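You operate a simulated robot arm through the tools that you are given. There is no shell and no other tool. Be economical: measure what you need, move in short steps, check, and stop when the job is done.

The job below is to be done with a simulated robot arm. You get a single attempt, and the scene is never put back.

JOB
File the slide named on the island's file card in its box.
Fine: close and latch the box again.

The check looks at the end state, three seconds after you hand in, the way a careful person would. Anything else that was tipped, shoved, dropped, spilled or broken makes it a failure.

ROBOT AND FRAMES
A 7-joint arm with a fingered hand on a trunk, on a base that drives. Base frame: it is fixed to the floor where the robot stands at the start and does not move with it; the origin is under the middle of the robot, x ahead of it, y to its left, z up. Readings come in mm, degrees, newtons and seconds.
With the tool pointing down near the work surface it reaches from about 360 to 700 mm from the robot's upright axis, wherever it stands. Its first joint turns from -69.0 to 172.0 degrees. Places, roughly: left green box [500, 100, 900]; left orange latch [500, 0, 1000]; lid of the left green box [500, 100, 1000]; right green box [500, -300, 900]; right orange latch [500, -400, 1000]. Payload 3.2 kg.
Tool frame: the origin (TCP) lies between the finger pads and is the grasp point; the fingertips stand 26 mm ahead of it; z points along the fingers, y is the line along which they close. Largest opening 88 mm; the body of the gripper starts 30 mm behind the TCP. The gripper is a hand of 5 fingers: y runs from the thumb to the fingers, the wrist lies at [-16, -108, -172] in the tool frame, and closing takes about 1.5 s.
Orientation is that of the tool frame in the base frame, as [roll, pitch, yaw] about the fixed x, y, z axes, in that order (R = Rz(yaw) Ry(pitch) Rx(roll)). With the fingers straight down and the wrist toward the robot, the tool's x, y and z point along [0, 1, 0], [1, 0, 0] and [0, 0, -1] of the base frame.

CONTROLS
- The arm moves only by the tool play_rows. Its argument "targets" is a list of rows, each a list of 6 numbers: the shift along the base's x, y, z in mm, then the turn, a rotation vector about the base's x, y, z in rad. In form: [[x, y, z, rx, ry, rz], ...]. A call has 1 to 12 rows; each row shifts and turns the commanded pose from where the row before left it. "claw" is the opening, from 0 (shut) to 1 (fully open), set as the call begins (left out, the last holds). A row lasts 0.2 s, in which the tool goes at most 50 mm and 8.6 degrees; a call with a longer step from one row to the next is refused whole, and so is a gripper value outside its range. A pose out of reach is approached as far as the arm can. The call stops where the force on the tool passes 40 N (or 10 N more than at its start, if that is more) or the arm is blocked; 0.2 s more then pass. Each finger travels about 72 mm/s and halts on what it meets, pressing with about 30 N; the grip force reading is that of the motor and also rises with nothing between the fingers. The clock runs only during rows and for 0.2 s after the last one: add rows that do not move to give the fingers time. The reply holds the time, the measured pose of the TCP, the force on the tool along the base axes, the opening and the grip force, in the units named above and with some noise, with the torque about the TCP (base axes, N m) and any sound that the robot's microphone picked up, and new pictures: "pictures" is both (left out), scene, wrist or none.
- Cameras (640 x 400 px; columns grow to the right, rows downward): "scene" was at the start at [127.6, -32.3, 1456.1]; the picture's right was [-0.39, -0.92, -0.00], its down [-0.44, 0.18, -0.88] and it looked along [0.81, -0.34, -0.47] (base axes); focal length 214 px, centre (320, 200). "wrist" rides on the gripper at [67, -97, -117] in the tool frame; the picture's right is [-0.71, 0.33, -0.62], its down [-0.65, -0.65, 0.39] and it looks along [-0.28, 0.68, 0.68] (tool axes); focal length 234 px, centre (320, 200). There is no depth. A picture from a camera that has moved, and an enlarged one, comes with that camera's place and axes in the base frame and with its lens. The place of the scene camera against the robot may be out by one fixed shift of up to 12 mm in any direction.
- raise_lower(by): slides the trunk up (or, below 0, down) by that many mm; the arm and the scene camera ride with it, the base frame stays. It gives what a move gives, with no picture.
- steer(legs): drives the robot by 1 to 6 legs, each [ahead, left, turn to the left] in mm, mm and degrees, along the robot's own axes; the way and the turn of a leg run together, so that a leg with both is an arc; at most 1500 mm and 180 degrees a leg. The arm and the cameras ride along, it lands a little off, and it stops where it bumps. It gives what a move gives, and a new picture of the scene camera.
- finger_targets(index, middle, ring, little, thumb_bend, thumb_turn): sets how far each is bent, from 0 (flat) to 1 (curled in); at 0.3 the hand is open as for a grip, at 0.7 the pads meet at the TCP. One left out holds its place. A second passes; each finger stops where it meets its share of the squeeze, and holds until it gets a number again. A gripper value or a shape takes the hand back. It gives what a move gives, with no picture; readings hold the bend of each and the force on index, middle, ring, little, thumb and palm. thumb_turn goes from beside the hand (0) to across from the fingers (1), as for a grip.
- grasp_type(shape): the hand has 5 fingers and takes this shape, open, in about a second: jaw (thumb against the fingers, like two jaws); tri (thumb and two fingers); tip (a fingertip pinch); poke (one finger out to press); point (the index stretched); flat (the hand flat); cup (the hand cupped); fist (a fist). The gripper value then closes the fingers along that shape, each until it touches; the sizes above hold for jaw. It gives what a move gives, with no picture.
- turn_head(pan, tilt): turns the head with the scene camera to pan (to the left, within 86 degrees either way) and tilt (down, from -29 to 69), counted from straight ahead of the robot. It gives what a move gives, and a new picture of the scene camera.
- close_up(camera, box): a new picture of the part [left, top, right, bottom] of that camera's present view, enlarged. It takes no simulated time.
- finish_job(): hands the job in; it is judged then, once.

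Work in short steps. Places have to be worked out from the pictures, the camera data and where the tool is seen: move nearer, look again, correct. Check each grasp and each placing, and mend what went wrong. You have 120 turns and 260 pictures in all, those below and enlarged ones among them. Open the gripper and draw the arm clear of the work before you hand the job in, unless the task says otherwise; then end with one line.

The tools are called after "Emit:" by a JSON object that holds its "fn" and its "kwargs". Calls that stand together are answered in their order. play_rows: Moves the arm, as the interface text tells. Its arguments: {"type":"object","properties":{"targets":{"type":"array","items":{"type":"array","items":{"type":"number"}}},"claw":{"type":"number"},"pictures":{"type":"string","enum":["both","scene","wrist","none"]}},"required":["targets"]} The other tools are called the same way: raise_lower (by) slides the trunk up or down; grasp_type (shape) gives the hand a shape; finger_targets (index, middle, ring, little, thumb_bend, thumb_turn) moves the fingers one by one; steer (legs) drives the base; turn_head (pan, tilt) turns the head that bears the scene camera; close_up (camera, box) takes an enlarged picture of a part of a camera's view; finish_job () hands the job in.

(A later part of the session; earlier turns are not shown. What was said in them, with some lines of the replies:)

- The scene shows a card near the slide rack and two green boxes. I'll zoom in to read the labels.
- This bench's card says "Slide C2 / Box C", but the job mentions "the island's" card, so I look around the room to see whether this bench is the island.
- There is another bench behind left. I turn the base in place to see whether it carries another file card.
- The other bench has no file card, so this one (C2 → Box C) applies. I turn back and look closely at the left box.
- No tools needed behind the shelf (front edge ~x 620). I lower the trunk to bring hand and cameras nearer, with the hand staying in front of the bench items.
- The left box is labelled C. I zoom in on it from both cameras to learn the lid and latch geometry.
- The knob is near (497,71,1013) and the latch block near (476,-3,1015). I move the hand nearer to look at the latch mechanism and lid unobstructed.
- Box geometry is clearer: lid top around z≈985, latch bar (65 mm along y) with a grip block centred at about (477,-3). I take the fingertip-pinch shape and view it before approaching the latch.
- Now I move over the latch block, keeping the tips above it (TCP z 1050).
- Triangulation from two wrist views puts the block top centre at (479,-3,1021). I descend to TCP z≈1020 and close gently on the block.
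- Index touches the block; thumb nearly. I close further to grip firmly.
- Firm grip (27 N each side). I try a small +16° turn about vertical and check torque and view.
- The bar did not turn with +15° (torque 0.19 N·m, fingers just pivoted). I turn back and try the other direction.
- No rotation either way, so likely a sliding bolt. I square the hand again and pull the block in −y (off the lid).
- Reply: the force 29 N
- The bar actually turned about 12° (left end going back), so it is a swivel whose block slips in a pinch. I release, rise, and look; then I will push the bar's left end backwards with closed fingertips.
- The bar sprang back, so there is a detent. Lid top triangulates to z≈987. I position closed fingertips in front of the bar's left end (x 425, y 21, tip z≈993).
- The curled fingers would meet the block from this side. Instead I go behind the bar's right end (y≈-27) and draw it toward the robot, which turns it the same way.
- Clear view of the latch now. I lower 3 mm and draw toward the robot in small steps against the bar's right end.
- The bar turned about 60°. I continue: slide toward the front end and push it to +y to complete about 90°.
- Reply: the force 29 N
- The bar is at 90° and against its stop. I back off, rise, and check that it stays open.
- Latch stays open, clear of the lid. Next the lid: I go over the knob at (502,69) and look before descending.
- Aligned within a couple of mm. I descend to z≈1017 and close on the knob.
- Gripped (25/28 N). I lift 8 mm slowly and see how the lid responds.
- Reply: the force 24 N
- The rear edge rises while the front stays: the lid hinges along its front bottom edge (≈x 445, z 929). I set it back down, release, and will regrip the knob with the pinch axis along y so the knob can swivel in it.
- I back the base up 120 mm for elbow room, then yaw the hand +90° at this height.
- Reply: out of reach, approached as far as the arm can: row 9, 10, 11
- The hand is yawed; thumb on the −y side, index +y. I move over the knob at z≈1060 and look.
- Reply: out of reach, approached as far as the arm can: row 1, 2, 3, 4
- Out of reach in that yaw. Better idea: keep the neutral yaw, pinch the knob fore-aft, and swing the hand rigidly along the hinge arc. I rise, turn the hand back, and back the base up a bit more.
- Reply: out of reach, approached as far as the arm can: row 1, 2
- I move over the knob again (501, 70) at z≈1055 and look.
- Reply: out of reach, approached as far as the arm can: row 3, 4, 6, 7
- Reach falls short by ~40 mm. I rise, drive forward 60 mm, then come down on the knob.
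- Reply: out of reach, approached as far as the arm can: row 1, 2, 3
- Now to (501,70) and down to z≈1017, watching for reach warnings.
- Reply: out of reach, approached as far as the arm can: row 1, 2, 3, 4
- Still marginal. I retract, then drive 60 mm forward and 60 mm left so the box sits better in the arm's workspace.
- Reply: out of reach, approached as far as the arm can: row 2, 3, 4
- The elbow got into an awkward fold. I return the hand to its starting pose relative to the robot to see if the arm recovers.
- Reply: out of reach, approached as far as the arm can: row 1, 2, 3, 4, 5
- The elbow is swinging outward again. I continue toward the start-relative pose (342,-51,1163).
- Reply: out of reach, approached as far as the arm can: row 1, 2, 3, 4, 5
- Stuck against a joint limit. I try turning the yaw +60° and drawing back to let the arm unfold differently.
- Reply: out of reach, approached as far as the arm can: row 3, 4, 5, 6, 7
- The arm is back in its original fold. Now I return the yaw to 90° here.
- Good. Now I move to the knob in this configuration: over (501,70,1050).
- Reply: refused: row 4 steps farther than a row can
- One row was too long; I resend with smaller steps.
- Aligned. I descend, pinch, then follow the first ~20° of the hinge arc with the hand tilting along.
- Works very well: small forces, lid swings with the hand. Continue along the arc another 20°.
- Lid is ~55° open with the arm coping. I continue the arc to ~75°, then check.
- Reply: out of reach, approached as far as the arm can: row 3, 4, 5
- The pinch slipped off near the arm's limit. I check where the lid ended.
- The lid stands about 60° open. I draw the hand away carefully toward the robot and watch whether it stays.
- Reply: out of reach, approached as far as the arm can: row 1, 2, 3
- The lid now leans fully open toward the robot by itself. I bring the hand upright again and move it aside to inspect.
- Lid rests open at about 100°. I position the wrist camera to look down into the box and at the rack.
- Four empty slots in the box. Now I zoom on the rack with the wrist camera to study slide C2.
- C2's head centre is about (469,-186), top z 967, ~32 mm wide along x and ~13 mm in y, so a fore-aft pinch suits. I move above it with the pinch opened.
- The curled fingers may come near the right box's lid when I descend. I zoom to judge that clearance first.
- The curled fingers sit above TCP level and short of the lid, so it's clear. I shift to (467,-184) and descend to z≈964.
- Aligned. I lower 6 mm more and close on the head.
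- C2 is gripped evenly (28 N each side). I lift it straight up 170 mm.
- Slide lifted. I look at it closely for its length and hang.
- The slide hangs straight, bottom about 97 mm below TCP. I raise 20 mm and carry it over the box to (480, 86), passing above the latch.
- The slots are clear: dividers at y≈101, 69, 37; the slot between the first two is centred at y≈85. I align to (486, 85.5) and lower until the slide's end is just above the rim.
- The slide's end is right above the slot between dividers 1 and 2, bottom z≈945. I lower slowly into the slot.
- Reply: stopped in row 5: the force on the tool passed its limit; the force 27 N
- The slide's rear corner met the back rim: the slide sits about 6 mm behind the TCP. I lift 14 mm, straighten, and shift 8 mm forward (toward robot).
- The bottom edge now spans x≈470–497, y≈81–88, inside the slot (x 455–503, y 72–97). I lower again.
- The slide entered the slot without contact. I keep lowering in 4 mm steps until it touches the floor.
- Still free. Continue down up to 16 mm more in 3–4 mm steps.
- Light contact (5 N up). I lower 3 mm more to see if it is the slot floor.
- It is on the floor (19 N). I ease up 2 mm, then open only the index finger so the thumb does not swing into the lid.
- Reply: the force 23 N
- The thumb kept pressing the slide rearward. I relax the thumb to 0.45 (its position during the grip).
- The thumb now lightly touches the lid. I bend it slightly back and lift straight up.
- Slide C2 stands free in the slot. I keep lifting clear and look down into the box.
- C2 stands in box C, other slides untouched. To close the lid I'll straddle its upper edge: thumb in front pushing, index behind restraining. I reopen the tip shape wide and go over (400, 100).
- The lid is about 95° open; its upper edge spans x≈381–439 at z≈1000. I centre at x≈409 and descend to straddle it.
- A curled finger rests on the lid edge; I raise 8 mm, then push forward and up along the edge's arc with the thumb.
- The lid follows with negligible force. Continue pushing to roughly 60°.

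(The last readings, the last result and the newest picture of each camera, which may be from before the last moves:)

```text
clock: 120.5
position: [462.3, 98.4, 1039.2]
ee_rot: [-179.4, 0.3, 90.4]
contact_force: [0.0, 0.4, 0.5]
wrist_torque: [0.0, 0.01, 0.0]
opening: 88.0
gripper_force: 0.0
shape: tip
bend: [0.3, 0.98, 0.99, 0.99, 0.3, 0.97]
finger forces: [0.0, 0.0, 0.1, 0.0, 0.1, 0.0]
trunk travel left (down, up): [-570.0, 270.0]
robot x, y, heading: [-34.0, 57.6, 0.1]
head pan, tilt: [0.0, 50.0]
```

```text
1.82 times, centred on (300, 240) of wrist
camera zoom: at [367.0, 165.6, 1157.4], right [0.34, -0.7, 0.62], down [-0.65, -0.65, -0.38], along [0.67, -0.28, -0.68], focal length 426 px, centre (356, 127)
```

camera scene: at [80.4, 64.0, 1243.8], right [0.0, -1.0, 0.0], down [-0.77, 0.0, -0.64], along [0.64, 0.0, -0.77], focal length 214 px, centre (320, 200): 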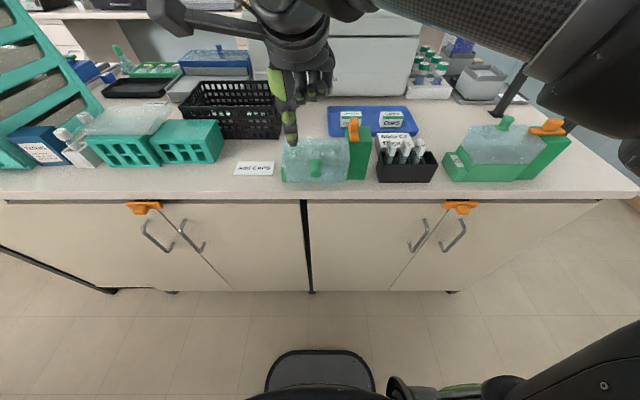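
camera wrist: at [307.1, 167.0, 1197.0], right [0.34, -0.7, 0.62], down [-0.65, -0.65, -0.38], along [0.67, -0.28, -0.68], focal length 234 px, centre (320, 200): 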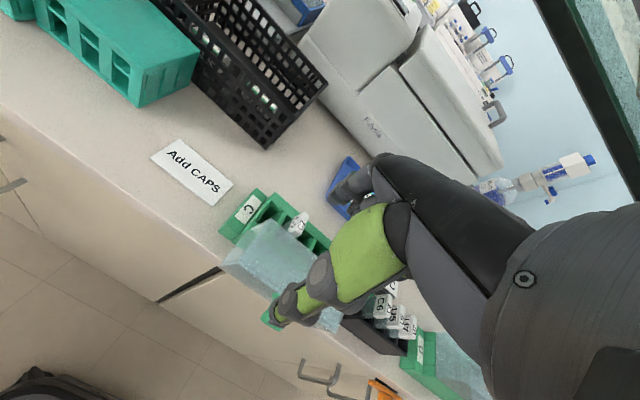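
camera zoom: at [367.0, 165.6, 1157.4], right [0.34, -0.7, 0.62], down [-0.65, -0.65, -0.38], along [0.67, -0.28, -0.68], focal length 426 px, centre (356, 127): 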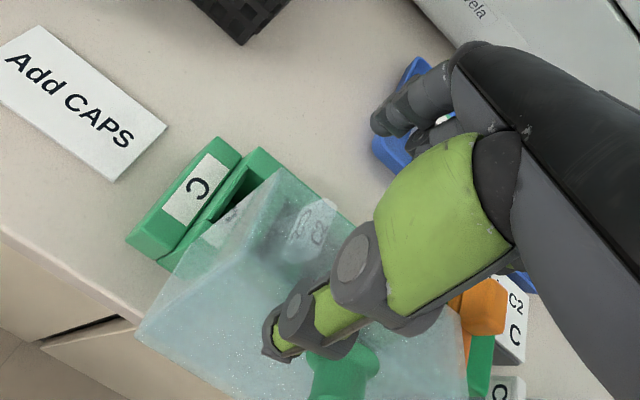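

The lid is ~57° open, near balance. I narrow the gap to ~44 mm while shifting back so the thumb stays put and the index comes close behind the lid edge.

Emit:
{"fn": "play_rows", "kwargs": {"targets": [[-11, 0, 0, 0, 0, 0], [-9, 0, 0, 0, 0, 0], [0, 0, 0, 0, 0, 0]], "claw": 0.5, "pictures": "none"}}

Emit:
{"fn": "close_up", "kwargs": {"camera": "scene", "box": [240, 80, 380, 200]}}

Emit:
{"fn": "close_up", "kwargs": {"camera": "wrist", "box": [180, 130, 420, 350]}}

```text
clock: 121.3
position: [443.0, 98.7, 1039.1]
ee_rot: [-179.4, 0.3, 90.3]
contact_force: [0.2, -0.5, 0.6]
wrist_torque: [0.03, -0.02, -0.01]
opening: 44.6
gripper_force: 0.1
shape: tip
bend: [0.49, 0.98, 0.99, 0.99, 0.34, 1.0]
finger forces: [0.0, 0.0, 0.0, 0.0, 0.2, 0.0]
trunk travel left (down, up): [-570.0, 270.0]
robot x, y, heading: [-40.2, 58.2, -0.1]
head pan, tilt: [0.0, 50.0]
```

```text
3.33 times, centred on (310, 140) of scene
camera zoom: at [80.5, 63.8, 1243.7], right [0.0, -1.0, 0.0], down [-0.77, 0.0, -0.64], along [0.64, 0.0, -0.77], focal length 715 px, centre (353, 400)
```

zoom: 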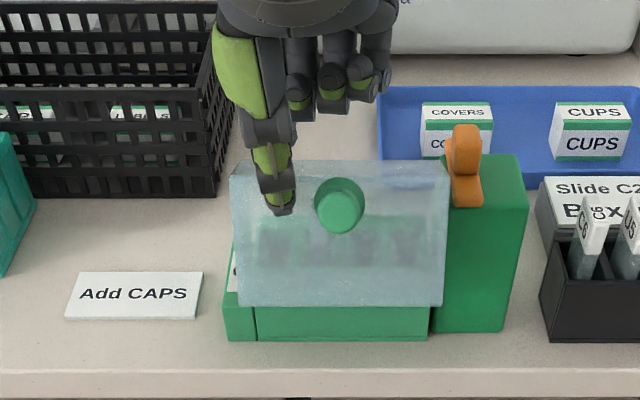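

```text
1.82 times, centred on (300, 240) of wrist
camera zoom: at [347.0, 165.7, 1157.0], right [0.34, -0.7, 0.62], down [-0.65, -0.65, -0.38], along [0.67, -0.28, -0.68], focal length 426 px, centre (356, 127)
```

zoom: 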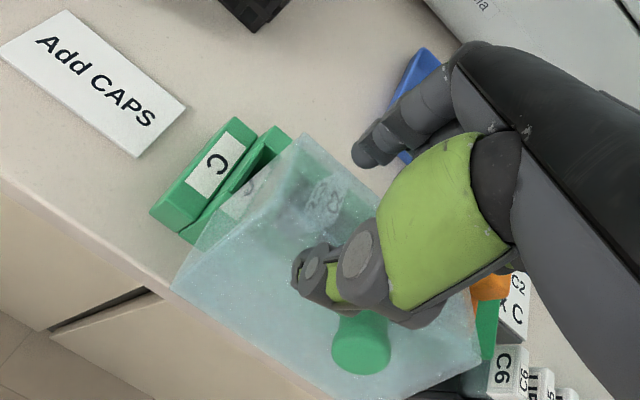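

Works well. I now carry the lid over slowly, moving forward at near constant height (edge between thumb and index).

Emit:
{"fn": "play_rows", "kwargs": {"targets": [[5, 0, 0, 0, 0, 0], [5, 0, 0, 0, 0, 0], [5, 0, 0, 0, 0, 0], [5, 0, 0, 0, 0, 0], [5, 0, 0, 0, 0, 0], [0, 0, 0, 0, 0, 0]], "pictures": "none"}}

Emit:
{"fn": "close_up", "kwargs": {"camera": "scene", "box": [240, 80, 380, 200]}}

Emit:
{"fn": "close_up", "kwargs": {"camera": "wrist", "box": [180, 130, 420, 350]}}

```text
clock: 122.7
position: [467.6, 99.6, 1038.5]
ee_rot: [-179.4, 0.2, 90.3]
contact_force: [-0.6, -0.3, -0.6]
wrist_torque: [0.03, 0.01, 0.0]
opening: 44.7
gripper_force: 0.0
shape: tip
bend: [0.49, 0.98, 0.99, 0.99, 0.34, 1.0]
finger forces: [0.1, 0.1, 0.0, 0.1, 0.0, 0.0]
trunk travel left (down, up): [-570.0, 270.0]
robot x, y, heading: [-38.7, 62.5, -0.1]
head pan, tilt: [0.0, 50.0]
```

```text
3.33 times, centred on (310, 140) of scene
camera zoom: at [80.5, 63.6, 1243.7], right [0.0, -1.0, 0.0], down [-0.77, 0.0, -0.64], along [0.64, 0.0, -0.77], focal length 715 px, centre (353, 400)
```

zoom: 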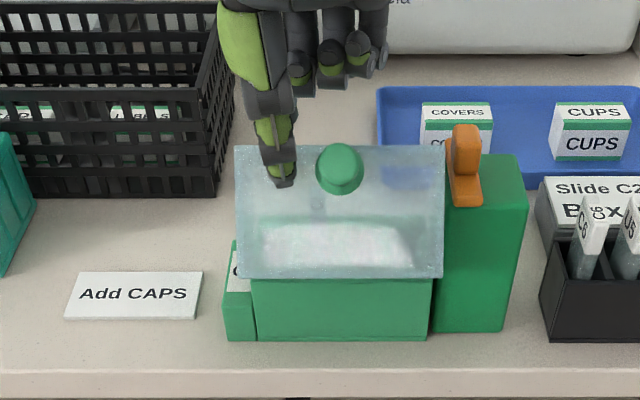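

```text
1.82 times, centred on (300, 240) of wrist
camera zoom: at [372.5, 166.4, 1157.3], right [0.34, -0.7, 0.62], down [-0.65, -0.65, -0.38], along [0.67, -0.28, -0.68], focal length 426 px, centre (356, 127)
```

zoom: 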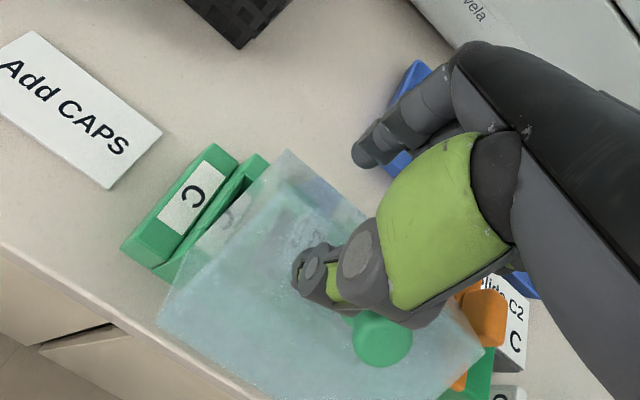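

Lid is at ~40° and controlled. Continue forward with slight lowering.

Emit:
{"fn": "play_rows", "kwargs": {"targets": [[5, 0, 0, 0, 0, 0], [5, 0, 0, 0, 0, 0], [5, 0, -1, 0, 0, 0], [5, 0, -1, 0, 0, 0], [5, 0, -2, 0, 0, 0], [0, 0, 0, 0, 0, 0]], "pictures": "none"}}

Emit:
{"fn": "close_up", "kwargs": {"camera": "scene", "box": [240, 80, 380, 200]}}

Emit:
{"fn": "close_up", "kwargs": {"camera": "wrist", "box": [180, 130, 420, 350]}}

```text
clock: 124.1
position: [492.5, 100.0, 1036.0]
ee_rot: [-179.4, 0.4, 90.4]
contact_force: [-0.1, -0.3, 0.8]
wrist_torque: [-0.01, 0.02, 0.02]
opening: 44.3
gripper_force: 0.2
shape: tip
bend: [0.49, 0.98, 0.99, 0.99, 0.34, 1.0]
finger forces: [0.0, 0.1, 0.1, 0.0, 0.0, 0.0]
trunk travel left (down, up): [-570.0, 270.0]
robot x, y, heading: [-41.2, 62.7, -0.3]
head pan, tilt: [0.0, 50.0]
```

```text
3.33 times, centred on (310, 140) of scene
camera zoom: at [80.4, 63.6, 1243.8], right [0.0, -1.0, 0.0], down [-0.77, 0.0, -0.64], along [0.64, 0.0, -0.77], focal length 715 px, centre (353, 400)
```

zoom: 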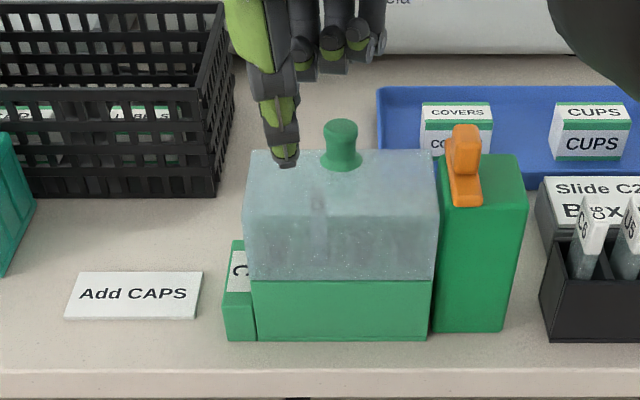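

```text
1.82 times, centred on (300, 240) of wrist
camera zoom: at [397.6, 166.3, 1153.6], right [0.34, -0.7, 0.62], down [-0.65, -0.65, -0.38], along [0.67, -0.28, -0.68], focal length 426 px, centre (356, 127)
```

zoom: 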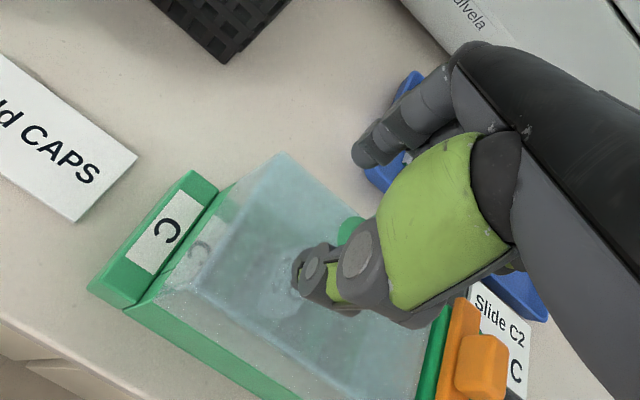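

The lid appears down. I rise and move aside to verify it is fully closed.

Emit:
{"fn": "play_rows", "kwargs": {"targets": [[0, 0, 25, 0, 0, 0], [0, 0, 25, 0, 0, 0], [-15, -30, 0, 0, 0, 0], [-15, -35, 0, 0, 0, 0], [-10, -35, 0, 0, 0, 0], [0, -30, 0, 0, 0, 0], [0, 0, 0, 0, 0, 0]], "claw": 0, "pictures": "none"}}

Emit:
{"fn": "close_up", "kwargs": {"camera": "scene", "box": [250, 110, 350, 200]}}

Emit:
{"fn": "close_up", "kwargs": {"camera": "wrist", "box": [60, 80, 320, 280]}}

```text
clock: 125.7
position: [453.0, -30.5, 1084.7]
ee_rot: [-179.5, 0.3, 90.3]
contact_force: [-0.3, 0.1, 0.3]
wrist_torque: [0.01, 0.01, -0.01]
opening: 0.2
gripper_force: 29.9
shape: tip
bend: [0.72, 1.0, 1.0, 1.0, 0.85, 1.0]
finger forces: [0.0, 0.1, 0.0, 0.0, 0.1, 0.1]
trunk travel left (down, up): [-570.0, 270.0]
robot x, y, heading: [-38.1, 63.0, -0.1]
head pan, tilt: [0.0, 50.0]
```

```text
4.44 times, centred on (300, 155) of scene
camera zoom: at [80.4, 64.3, 1243.8], right [0.0, -1.0, 0.0], down [-0.77, 0.0, -0.64], along [0.64, 0.0, -0.77], focal length 953 px, centre (409, 400)
```

zoom: 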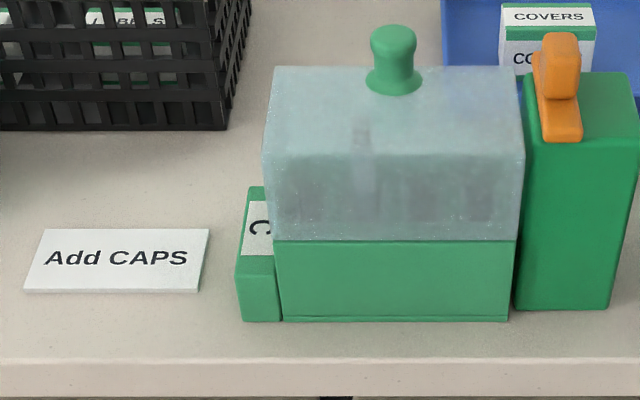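

```text
2.00 times, centred on (190, 180) of wrist
camera zoom: at [357.0, 36.4, 1203.1], right [0.34, -0.7, 0.62], down [-0.65, -0.66, -0.38], along [0.68, -0.28, -0.68], focal length 468 px, centre (580, 240)
```

zoom: 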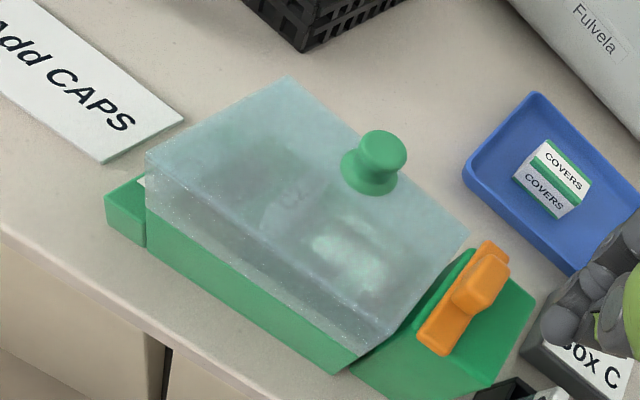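

Lid is fully closed (knob back at (501,68)). Now I re-latch: closed fingertips go to the right of the bar's rear end (507,-45), then push it to +y.

Emit:
{"fn": "play_rows", "kwargs": {"targets": [[27, -8, 0, 0, 0, 0], [27, -7, 0, 0, 0, 0], [0, 0, -25, 0, 0, 0], [0, 0, -25, 0, 0, 0], [0, 0, -18, 0, 0, 0], [0, 0, 0, 0, 0, 0]], "pictures": "none"}}

Emit:
{"fn": "close_up", "kwargs": {"camera": "scene", "box": [270, 90, 410, 200]}}

Emit:
{"fn": "close_up", "kwargs": {"camera": "wrist", "box": [180, 130, 420, 350]}}

```text
clock: 127.1
position: [507.1, -45.4, 1017.4]
ee_rot: [-179.4, 0.2, 90.3]
contact_force: [0.0, -0.1, -0.1]
wrist_torque: [0.03, 0.01, 0.04]
opening: 0.0
gripper_force: 30.2
shape: tip
bend: [0.72, 1.0, 1.0, 1.0, 0.85, 1.0]
finger forces: [0.0, 0.0, 0.0, 0.0, 0.1, 0.0]
trunk travel left (down, up): [-570.0, 270.0]
robot x, y, heading: [-41.3, 62.8, -0.2]
head pan, tilt: [0.0, 50.0]
```

```text
3.64 times, centred on (340, 145) of scene
camera zoom: at [80.6, 63.6, 1243.7], right [0.0, -1.0, 0.0], down [-0.77, 0.0, -0.64], along [0.64, 0.0, -0.77], focal length 780 px, centre (247, 400)
```

zoom: 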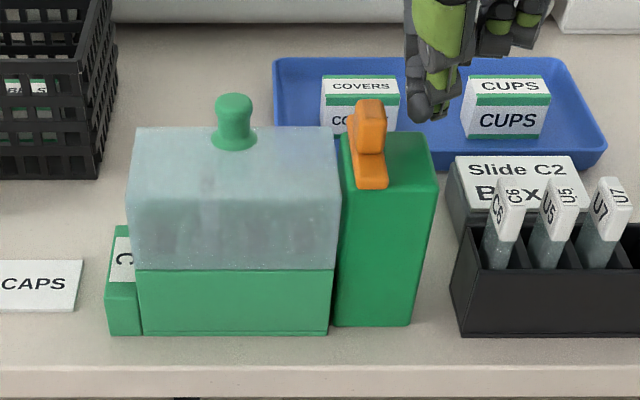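

```text
1.82 times, centred on (300, 240) of wrist
camera zoom: at [411.1, 21.6, 1134.8], right [0.34, -0.7, 0.62], down [-0.65, -0.65, -0.38], along [0.68, -0.28, -0.68], focal length 426 px, centre (356, 127)
```

zoom: 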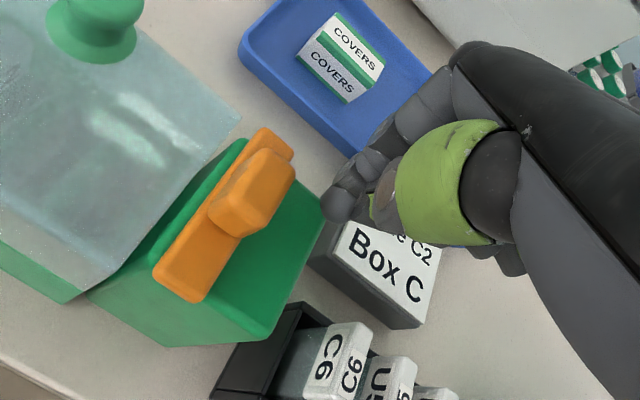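

Positioned right of the bar. I push along the arc toward +y.

Emit:
{"fn": "play_rows", "kwargs": {"targets": [[0, 7, -1, 0, 0, 0], [0, 7, 0, 0, 0, 0], [1, 7, 0, 0, 0, 0], [2, 6, 0, 0, 0, 0], [2, 6, 0, 0, 0, 0], [1, 6, 0, 0, 0, 0], [0, 6, 0, 0, 0, 0], [0, 0, 0, 0, 0, 0]], "pictures": "none"}}

Emit:
{"fn": "close_up", "kwargs": {"camera": "scene", "box": [270, 90, 410, 200]}}

Emit:
{"fn": "close_up", "kwargs": {"camera": "wrist", "box": [180, 130, 420, 350]}}

```text
clock: 128.9
position: [512.1, -0.7, 1015.9]
ee_rot: [-179.3, 0.1, 90.3]
contact_force: [1.3, 0.7, 0.0]
wrist_torque: [0.03, 0.02, -0.04]
opening: 0.0
gripper_force: 30.8
shape: tip
bend: [0.72, 1.0, 1.0, 1.0, 0.85, 1.0]
finger forces: [0.1, 0.1, 0.0, 0.0, 0.1, 0.0]
trunk travel left (down, up): [-570.0, 270.0]
robot x, y, heading: [-41.6, 60.0, -0.1]
head pan, tilt: [0.0, 50.0]
```

```text
3.64 times, centred on (340, 145) of scene
camera zoom: at [80.6, 63.5, 1243.7], right [0.0, -1.0, 0.0], down [-0.77, 0.0, -0.64], along [0.64, 0.0, -0.77], focal length 780 px, centre (247, 400)
```

zoom: 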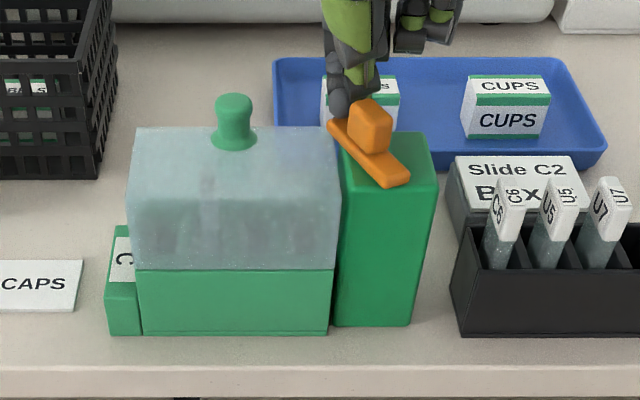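

```text
1.82 times, centred on (300, 240) of wrist
camera zoom: at [417.3, 65.9, 1134.3], right [0.34, -0.7, 0.62], down [-0.65, -0.65, -0.38], along [0.67, -0.28, -0.68], focal length 426 px, centre (356, 127)
```

zoom: 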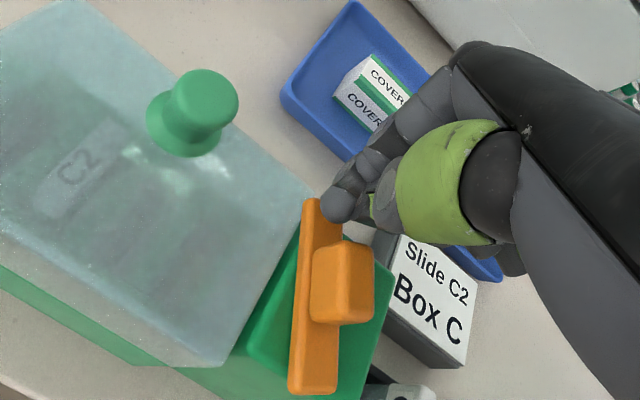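

Bar is ~40° along. I continue: further +y, then toward the robot until it aligns over the lid.

Emit:
{"fn": "play_rows", "kwargs": {"targets": [[0, 6, 0, 0, 0, 0], [0, 6, 0, 0, 0, 0], [-1, 6, 0, 0, 0, 0], [-3, 3, 0, 0, 0, 0], [-4, 1, 0, 0, 0, 0], [-4, 0, 0, 0, 0, 0], [0, 0, 0, 0, 0, 0]], "pictures": "none"}}

Emit:
{"fn": "close_up", "kwargs": {"camera": "scene", "box": [270, 90, 410, 200]}}

Emit:
{"fn": "close_up", "kwargs": {"camera": "wrist", "box": [180, 130, 420, 350]}}

```text
clock: 130.5
position: [502.0, 21.9, 1016.5]
ee_rot: [-179.5, 0.2, 90.3]
contact_force: [3.6, 2.8, 2.2]
wrist_torque: [0.0, -0.08, 0.06]
opening: 0.0
gripper_force: 30.4
shape: tip
bend: [0.72, 1.0, 1.0, 1.0, 0.85, 1.0]
finger forces: [0.0, 0.0, 0.1, 0.1, 0.1, 0.0]
trunk travel left (down, up): [-570.0, 270.0]
robot x, y, heading: [-41.4, 58.3, 0.1]
head pan, tilt: [0.0, 50.0]
```

```text
3.64 times, centred on (340, 145) of scene
camera zoom: at [81.2, 64.4, 1243.7], right [0.0, -1.0, 0.0], down [-0.77, 0.0, -0.64], along [0.64, 0.0, -0.77], focal length 780 px, centre (247, 400)
```

zoom: 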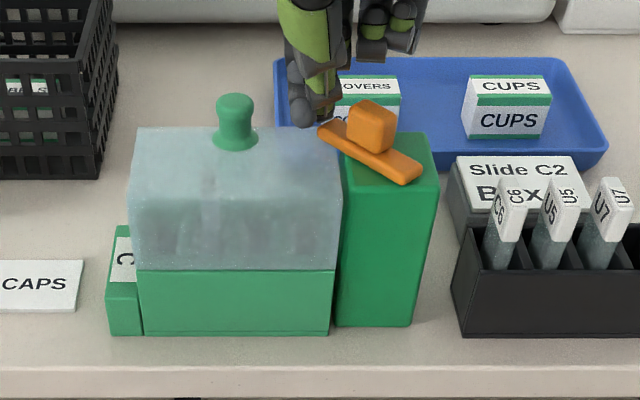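

```text
1.82 times, centred on (300, 240) of wrist
camera zoom: at [405.7, 89.1, 1134.8], right [0.34, -0.7, 0.62], down [-0.65, -0.65, -0.38], along [0.68, -0.28, -0.68], focal length 426 px, centre (356, 127)
```

zoom: 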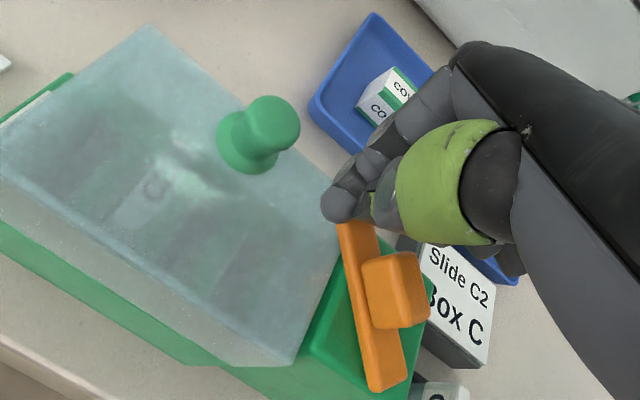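

About 55–60° now. I keep drawing the end toward the robot at y≈19.

Emit:
{"fn": "play_rows", "kwargs": {"targets": [[-4, -1, 0, 0, 0, 0], [-4, -1, 0, 0, 0, 0], [-4, 0, 0, 0, 0, 0], [-4, 0, 0, 0, 0, 0], [0, 0, 0, 0, 0, 0]], "pictures": "none"}}

Emit:
{"fn": "close_up", "kwargs": {"camera": "scene", "box": [270, 90, 410, 200]}}

Emit:
{"fn": "close_up", "kwargs": {"camera": "wrist", "box": [180, 130, 420, 350]}}

```text
clock: 131.7
position: [482.8, 18.9, 1018.3]
ee_rot: [-179.7, 0.2, 90.3]
contact_force: [0.4, 1.6, 16.2]
wrist_torque: [0.03, -0.14, 0.0]
opening: 0.1
gripper_force: 29.9
shape: tip
bend: [0.72, 1.0, 1.0, 1.0, 0.85, 1.0]
finger forces: [0.0, 0.1, 0.0, 0.1, 22.7, 0.1]
trunk travel left (down, up): [-570.0, 270.0]
robot x, y, heading: [-39.3, 59.3, -0.2]
head pan, tilt: [0.0, 50.0]
```

```text
3.64 times, centred on (340, 145) of scene
camera zoom: at [78.2, 64.4, 1244.1], right [0.0, -1.0, 0.0], down [-0.76, 0.0, -0.64], along [0.64, 0.0, -0.76], focal length 780 px, centre (247, 400)
```

zoom: 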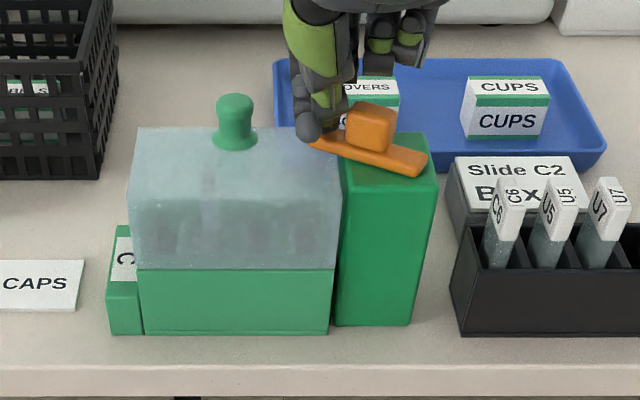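

```text
1.82 times, centred on (300, 240) of wrist
camera zoom: at [387.1, 86.9, 1136.2], right [0.34, -0.7, 0.63], down [-0.65, -0.65, -0.38], along [0.68, -0.28, -0.68], focal length 426 px, centre (356, 127)
```

zoom: 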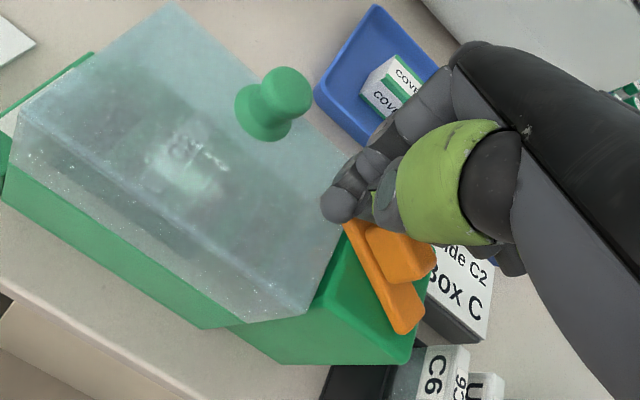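

The fingertips are starting to ride up on the bar. I lift off, and look how the bar sits.

Emit:
{"fn": "play_rows", "kwargs": {"targets": [[0, 0, 15, 0, 0, 0], [15, 0, 10, 0, 0, 0], [17, 0, 0, 0, 0, 0], [0, 0, 0, 0, 0, 0]], "pictures": "none"}}

Emit:
{"fn": "close_up", "kwargs": {"camera": "scene", "box": [270, 90, 410, 200]}}

Emit:
{"fn": "close_up", "kwargs": {"camera": "wrist", "box": [180, 130, 420, 350]}}

```text
clock: 132.7
position: [517.5, 19.4, 1040.1]
ee_rot: [-179.4, 0.2, 90.2]
contact_force: [-0.6, -0.7, 0.2]
wrist_torque: [-0.01, -0.01, 0.0]
opening: 0.3
gripper_force: 30.4
shape: tip
bend: [0.72, 1.0, 1.0, 1.0, 0.85, 1.0]
finger forces: [0.0, 0.1, 0.0, 0.0, 0.1, 0.0]
trunk travel left (down, up): [-570.0, 270.0]
robot x, y, heading: [-40.7, 58.6, 0.0]
head pan, tilt: [0.0, 50.0]
```

```text
3.64 times, centred on (340, 145) of scene
camera zoom: at [80.1, 63.6, 1243.8], right [0.0, -1.0, 0.0], down [-0.77, 0.0, -0.64], along [0.64, 0.0, -0.77], focal length 780 px, centre (247, 400)
```

zoom: 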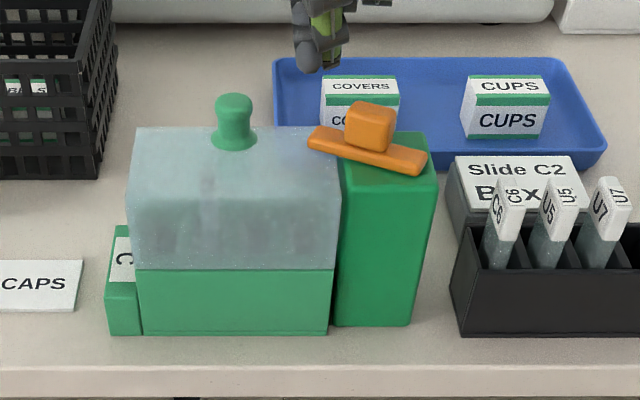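

```text
1.82 times, centred on (300, 240) of wrist
camera zoom: at [421.5, 86.0, 1159.3], right [0.34, -0.7, 0.62], down [-0.65, -0.65, -0.38], along [0.67, -0.28, -0.68], focal length 426 px, centre (356, 127)
```

zoom: 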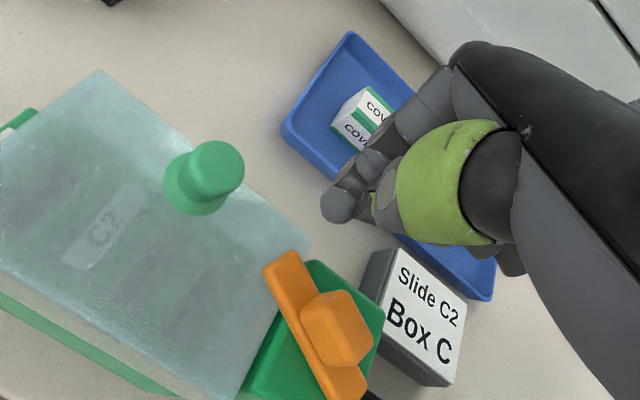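

The bar is ~22° short of closed. I'll push its right end rearward from the front side instead, where I can go lower: move to (435,-30) and down to z≈1012.

Emit:
{"fn": "play_rows", "kwargs": {"targets": [[0, 0, 25, 0, 0, 0], [-30, -17, 0, 0, 0, 0], [-30, -17, 0, 0, 0, 0], [-24, -16, 0, 0, 0, 0], [0, 0, -25, 0, 0, 0], [0, 0, -18, 0, 0, 0], [0, 0, -10, 0, 0, 0], [0, 0, 0, 0, 0, 0]], "pictures": "none"}}

Emit:
{"fn": "close_up", "kwargs": {"camera": "scene", "box": [270, 90, 410, 200]}}

Emit:
{"fn": "close_up", "kwargs": {"camera": "wrist", "box": [180, 130, 420, 350]}}

```text
clock: 134.5
position: [432.9, -31.7, 1012.6]
ee_rot: [-179.3, 0.1, 90.4]
contact_force: [-0.4, 0.8, 0.0]
wrist_torque: [-0.01, 0.0, -0.01]
opening: 0.0
gripper_force: 30.3
shape: tip
bend: [0.72, 1.0, 1.0, 1.0, 0.85, 1.0]
finger forces: [0.0, 0.1, 0.0, 0.0, 0.0, 0.0]
trunk travel left (down, up): [-570.0, 270.0]
robot x, y, heading: [-40.7, 59.4, -0.0]
head pan, tilt: [0.0, 50.0]
```

```text
3.64 times, centred on (340, 145) of scene
camera zoom: at [80.5, 63.6, 1243.8], right [0.0, -1.0, 0.0], down [-0.77, 0.0, -0.64], along [0.64, 0.0, -0.77], focal length 780 px, centre (247, 400)
```

zoom: 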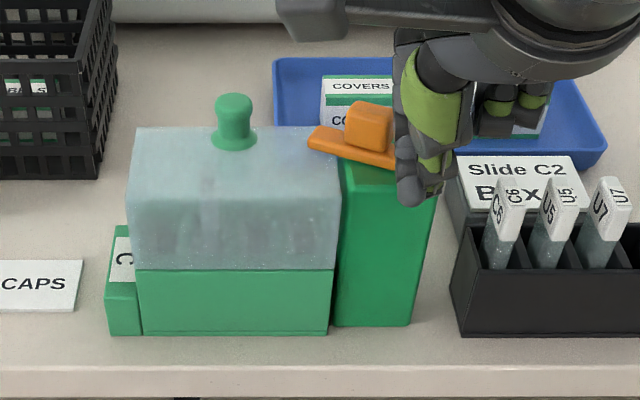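

```text
1.82 times, centred on (300, 240) of wrist
camera zoom: at [336.9, 36.1, 1131.0], right [0.34, -0.7, 0.62], down [-0.65, -0.65, -0.38], along [0.67, -0.28, -0.68], focal length 426 px, centre (356, 127)
```

zoom: 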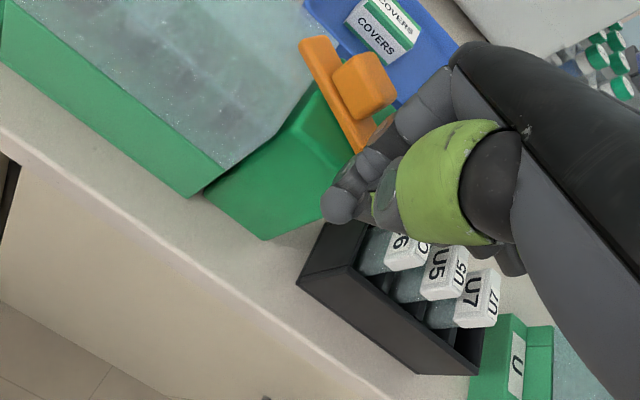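

Now I push the right end rearward (+x) in small steps.

Emit:
{"fn": "play_rows", "kwargs": {"targets": [[3, 6, 0, 0, 0, 0], [5, 0, 0, 0, 0, 0], [4, 0, 0, 0, 0, 0], [4, 0, 0, 0, 0, 0], [3, 0, 0, 0, 0, 0], [0, 0, 0, 0, 0, 0]], "pictures": "none"}}

Emit:
{"fn": "close_up", "kwargs": {"camera": "scene", "box": [270, 90, 410, 200]}}

Emit:
{"fn": "close_up", "kwargs": {"camera": "wrist", "box": [180, 130, 420, 350]}}

```text
clock: 135.9
position: [452.3, -25.4, 1013.1]
ee_rot: [-179.5, 0.2, 90.3]
contact_force: [0.3, 0.9, 0.4]
wrist_torque: [-0.02, -0.01, -0.03]
opening: 0.3
gripper_force: 30.7
shape: tip
bend: [0.72, 1.0, 1.0, 1.0, 0.85, 1.0]
finger forces: [0.1, 0.1, 0.0, 0.1, 0.0, 0.0]
trunk travel left (down, up): [-570.0, 270.0]
robot x, y, heading: [-41.2, 61.6, -0.3]
head pan, tilt: [0.0, 50.0]
```

```text
3.64 times, centred on (340, 145) of scene
camera zoom: at [80.4, 63.5, 1243.8], right [0.0, -1.0, 0.0], down [-0.77, 0.0, -0.64], along [0.64, 0.0, -0.77], focal length 780 px, centre (247, 400)
```

zoom: 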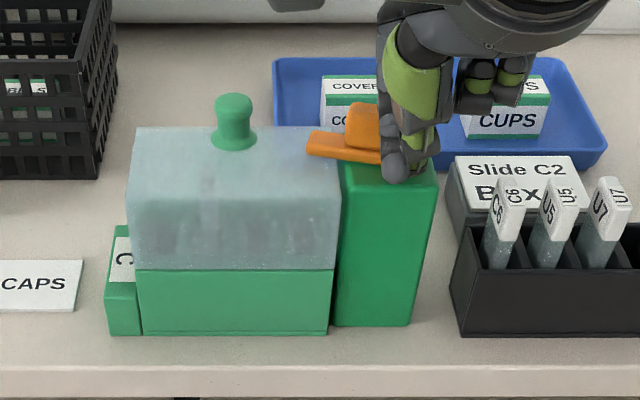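

```text
1.82 times, centred on (300, 240) of wrist
camera zoom: at [356.2, 42.0, 1131.7], right [0.34, -0.7, 0.62], down [-0.65, -0.65, -0.38], along [0.67, -0.28, -0.68], focal length 426 px, centre (356, 127)
```

zoom: 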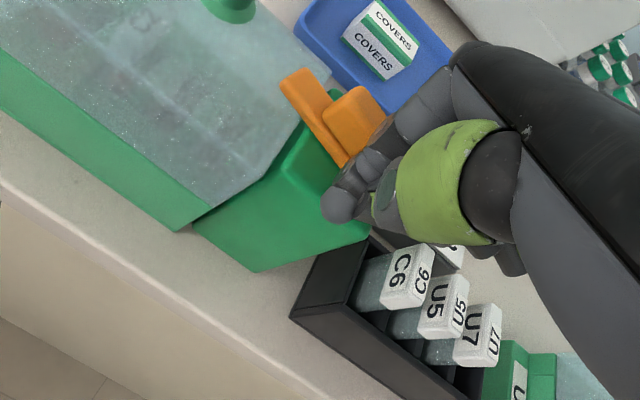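

It's turning. I push another 10 mm.

Emit:
{"fn": "play_rows", "kwargs": {"targets": [[4, 0, 0, 0, 0, 0], [3, 0, 0, 0, 0, 0], [3, 0, 0, 0, 0, 0], [0, 0, 0, 0, 0, 0]], "pictures": "none"}}

Emit:
{"fn": "close_up", "kwargs": {"camera": "scene", "box": [270, 90, 410, 200]}}

```text
clock: 136.9
position: [460.9, -25.3, 1013.5]
ee_rot: [-179.4, 0.2, 90.2]
contact_force: [-5.4, 0.2, 0.8]
wrist_torque: [0.04, 0.06, -0.03]
opening: 0.0
gripper_force: 30.1
shape: tip
bend: [0.72, 1.0, 1.0, 1.0, 0.85, 1.0]
finger forces: [0.0, 0.0, 0.0, 0.0, 0.0, 0.1]
trunk travel left (down, up): [-570.0, 270.0]
robot x, y, heading: [-38.5, 58.2, -0.0]
head pan, tilt: [0.0, 50.0]
```

```text
3.64 times, centred on (340, 145) of scene
camera zoom: at [79.0, 63.7, 1243.9], right [0.0, -1.0, 0.0], down [-0.77, 0.0, -0.64], along [0.64, 0.0, -0.77], focal length 780 px, centre (247, 400)
```

zoom: 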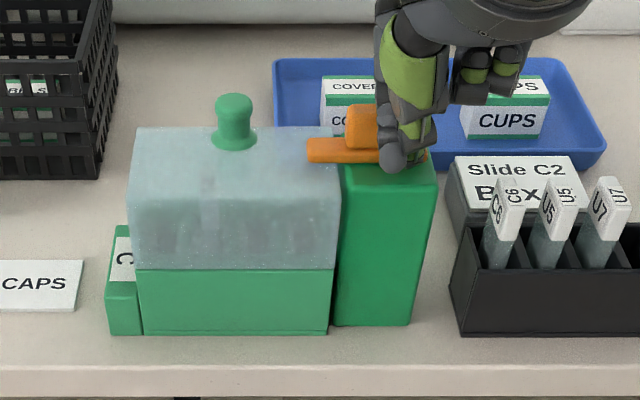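

Now almost aligned with contact building. I press 3 mm more against the stop, then back off and inspect.

Emit:
{"fn": "play_rows", "kwargs": {"targets": [[2, 0, 0, 0, 0, 0], [1.5, 0, 0, 0, 0, 0], [0, 0, 0, 0, 0, 0]], "pictures": "none"}}

Emit:
{"fn": "play_rows", "kwargs": {"targets": [[-12, 0, 0, 0, 0, 0], [-20, 0, 0, 0, 0, 0], [-10, 0, 30, 0, 0, 0], [0, -30, 35, 0, 0, 0], [0, -40, 30, 0, 0, 0], [0, -40, 0, 0, 0, 0], [0, 0, 0, 0, 0, 0]], "pictures": "scene"}}

Emit:
{"fn": "close_up", "kwargs": {"camera": "scene", "box": [250, 90, 390, 200]}}

Emit:
{"fn": "close_up", "kwargs": {"camera": "wrist", "box": [60, 60, 320, 260]}}

```text
clock: 137.7
position: [462.4, -24.6, 1014.9]
ee_rot: [-179.6, 0.1, 90.2]
contact_force: [-10.3, 0.6, 2.7]
wrist_torque: [-0.03, 0.01, 0.08]
opening: 0.0
gripper_force: 29.6
shape: tip
bend: [0.72, 1.0, 1.0, 1.0, 0.85, 1.0]
finger forces: [0.0, 0.1, 0.0, 0.0, 6.0, 0.0]
trunk travel left (down, up): [-570.0, 270.0]
robot x, y, heading: [-39.7, 60.7, -0.1]
head pan, tilt: [0.0, 50.0]
```

```text
clock: 139.3
position: [423.4, -135.0, 1109.2]
ee_rot: [-179.4, 0.4, 90.3]
contact_force: [-0.4, 0.5, 0.0]
wrist_torque: [0.04, -0.01, 0.05]
opening: 0.0
gripper_force: 30.1
shape: tip
bend: [0.72, 1.0, 1.0, 1.0, 0.85, 1.0]
finger forces: [0.0, 0.1, 0.0, 0.0, 0.0, 0.0]
trunk travel left (down, up): [-570.0, 270.0]
robot x, y, heading: [-38.8, 60.4, -0.1]
head pan, tilt: [0.0, 50.0]
camera scene: at [80.4, 64.5, 1243.8], right [0.0, -1.0, 0.0], down [-0.77, 0.0, -0.64], along [0.64, 0.0, -0.77], focal length 214 px, centre (320, 200)
```

scene: 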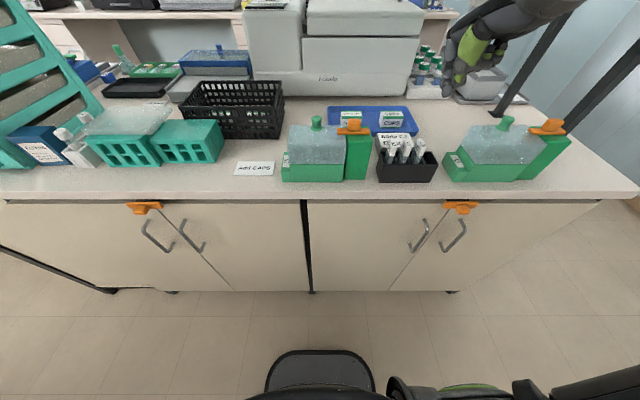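

```text
3.64 times, centred on (320, 145) of scene
camera zoom: at [80.4, 64.5, 1243.8], right [0.0, -1.0, 0.0], down [-0.77, 0.0, -0.64], along [0.64, 0.0, -0.77], focal length 780 px, centre (320, 400)
```

zoom: 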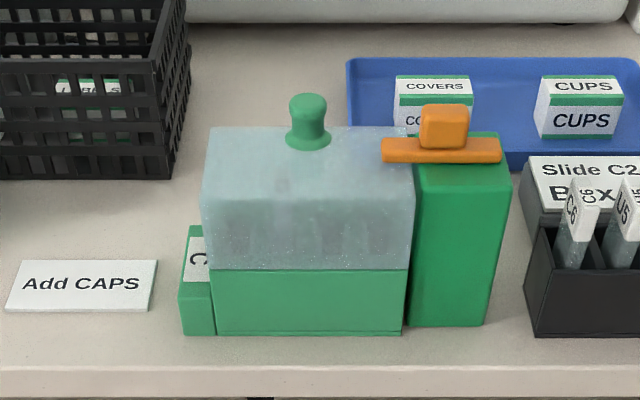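

```text
2.00 times, centred on (190, 160) of wrist
camera zoom: at [328.8, -68.0, 1227.0], right [0.34, -0.7, 0.62], down [-0.65, -0.65, -0.38], along [0.67, -0.28, -0.68], focal length 468 px, centre (580, 280)
```

zoom: 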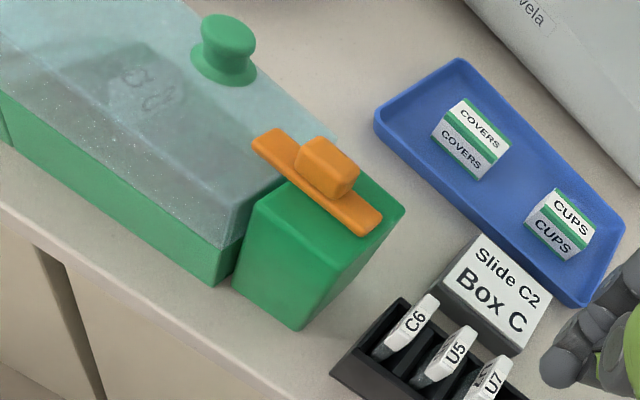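

The box is closed and latched as originally, C2 inside, everything else in place. I open the gripper and draw the arm back clear of the bench.

Emit:
{"fn": "play_rows", "kwargs": {"targets": [[-20, 0, 30, 0, 0, 0], [-30, 0, 20, 0, 0, 0], [-30, 0, 10, 0, 0, 0], [-10, 0, 0, 0, 0, 0], [0, 0, 0, 0, 0, 0], [0, 0, 0, 0, 0, 0]], "claw": 1, "pictures": "scene"}}

```text
clock: 140.7
position: [333.7, -135.0, 1168.6]
ee_rot: [-179.4, 0.1, 90.3]
contact_force: [-0.3, 0.2, -0.4]
wrist_torque: [-0.03, 0.0, 0.03]
opening: 87.8
gripper_force: 0.2
shape: tip
bend: [0.3, 0.98, 0.99, 0.99, 0.3, 0.97]
finger forces: [0.0, 0.1, 0.1, 0.0, 0.0, 0.1]
trunk travel left (down, up): [-570.0, 270.0]
robot x, y, heading: [-42.6, 60.7, -0.1]
head pan, tilt: [0.0, 50.0]
camera scene: at [80.6, 63.5, 1243.7], right [0.0, -1.0, 0.0], down [-0.77, 0.0, -0.64], along [0.64, 0.0, -0.77], focal length 214 px, centre (320, 200)
```

scene: 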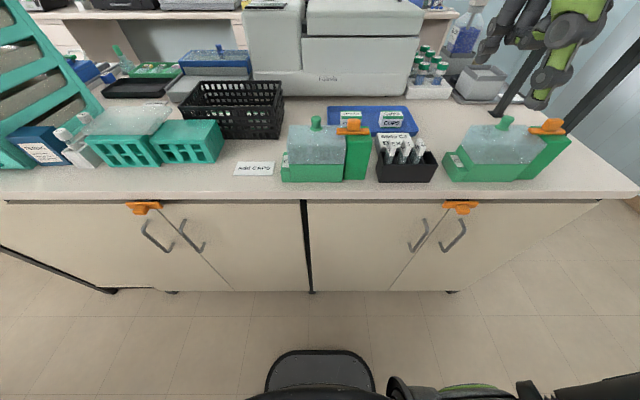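

The arm is clear and the scene is in order, so I hand in.

Emit:
{"fn": "finish_job", "kwargs": {}}

```text
The job is handed in.
```

Slide C2 is filed in Box C, and the box is closed and latched again; nothing else on the bench appears to have been moved.
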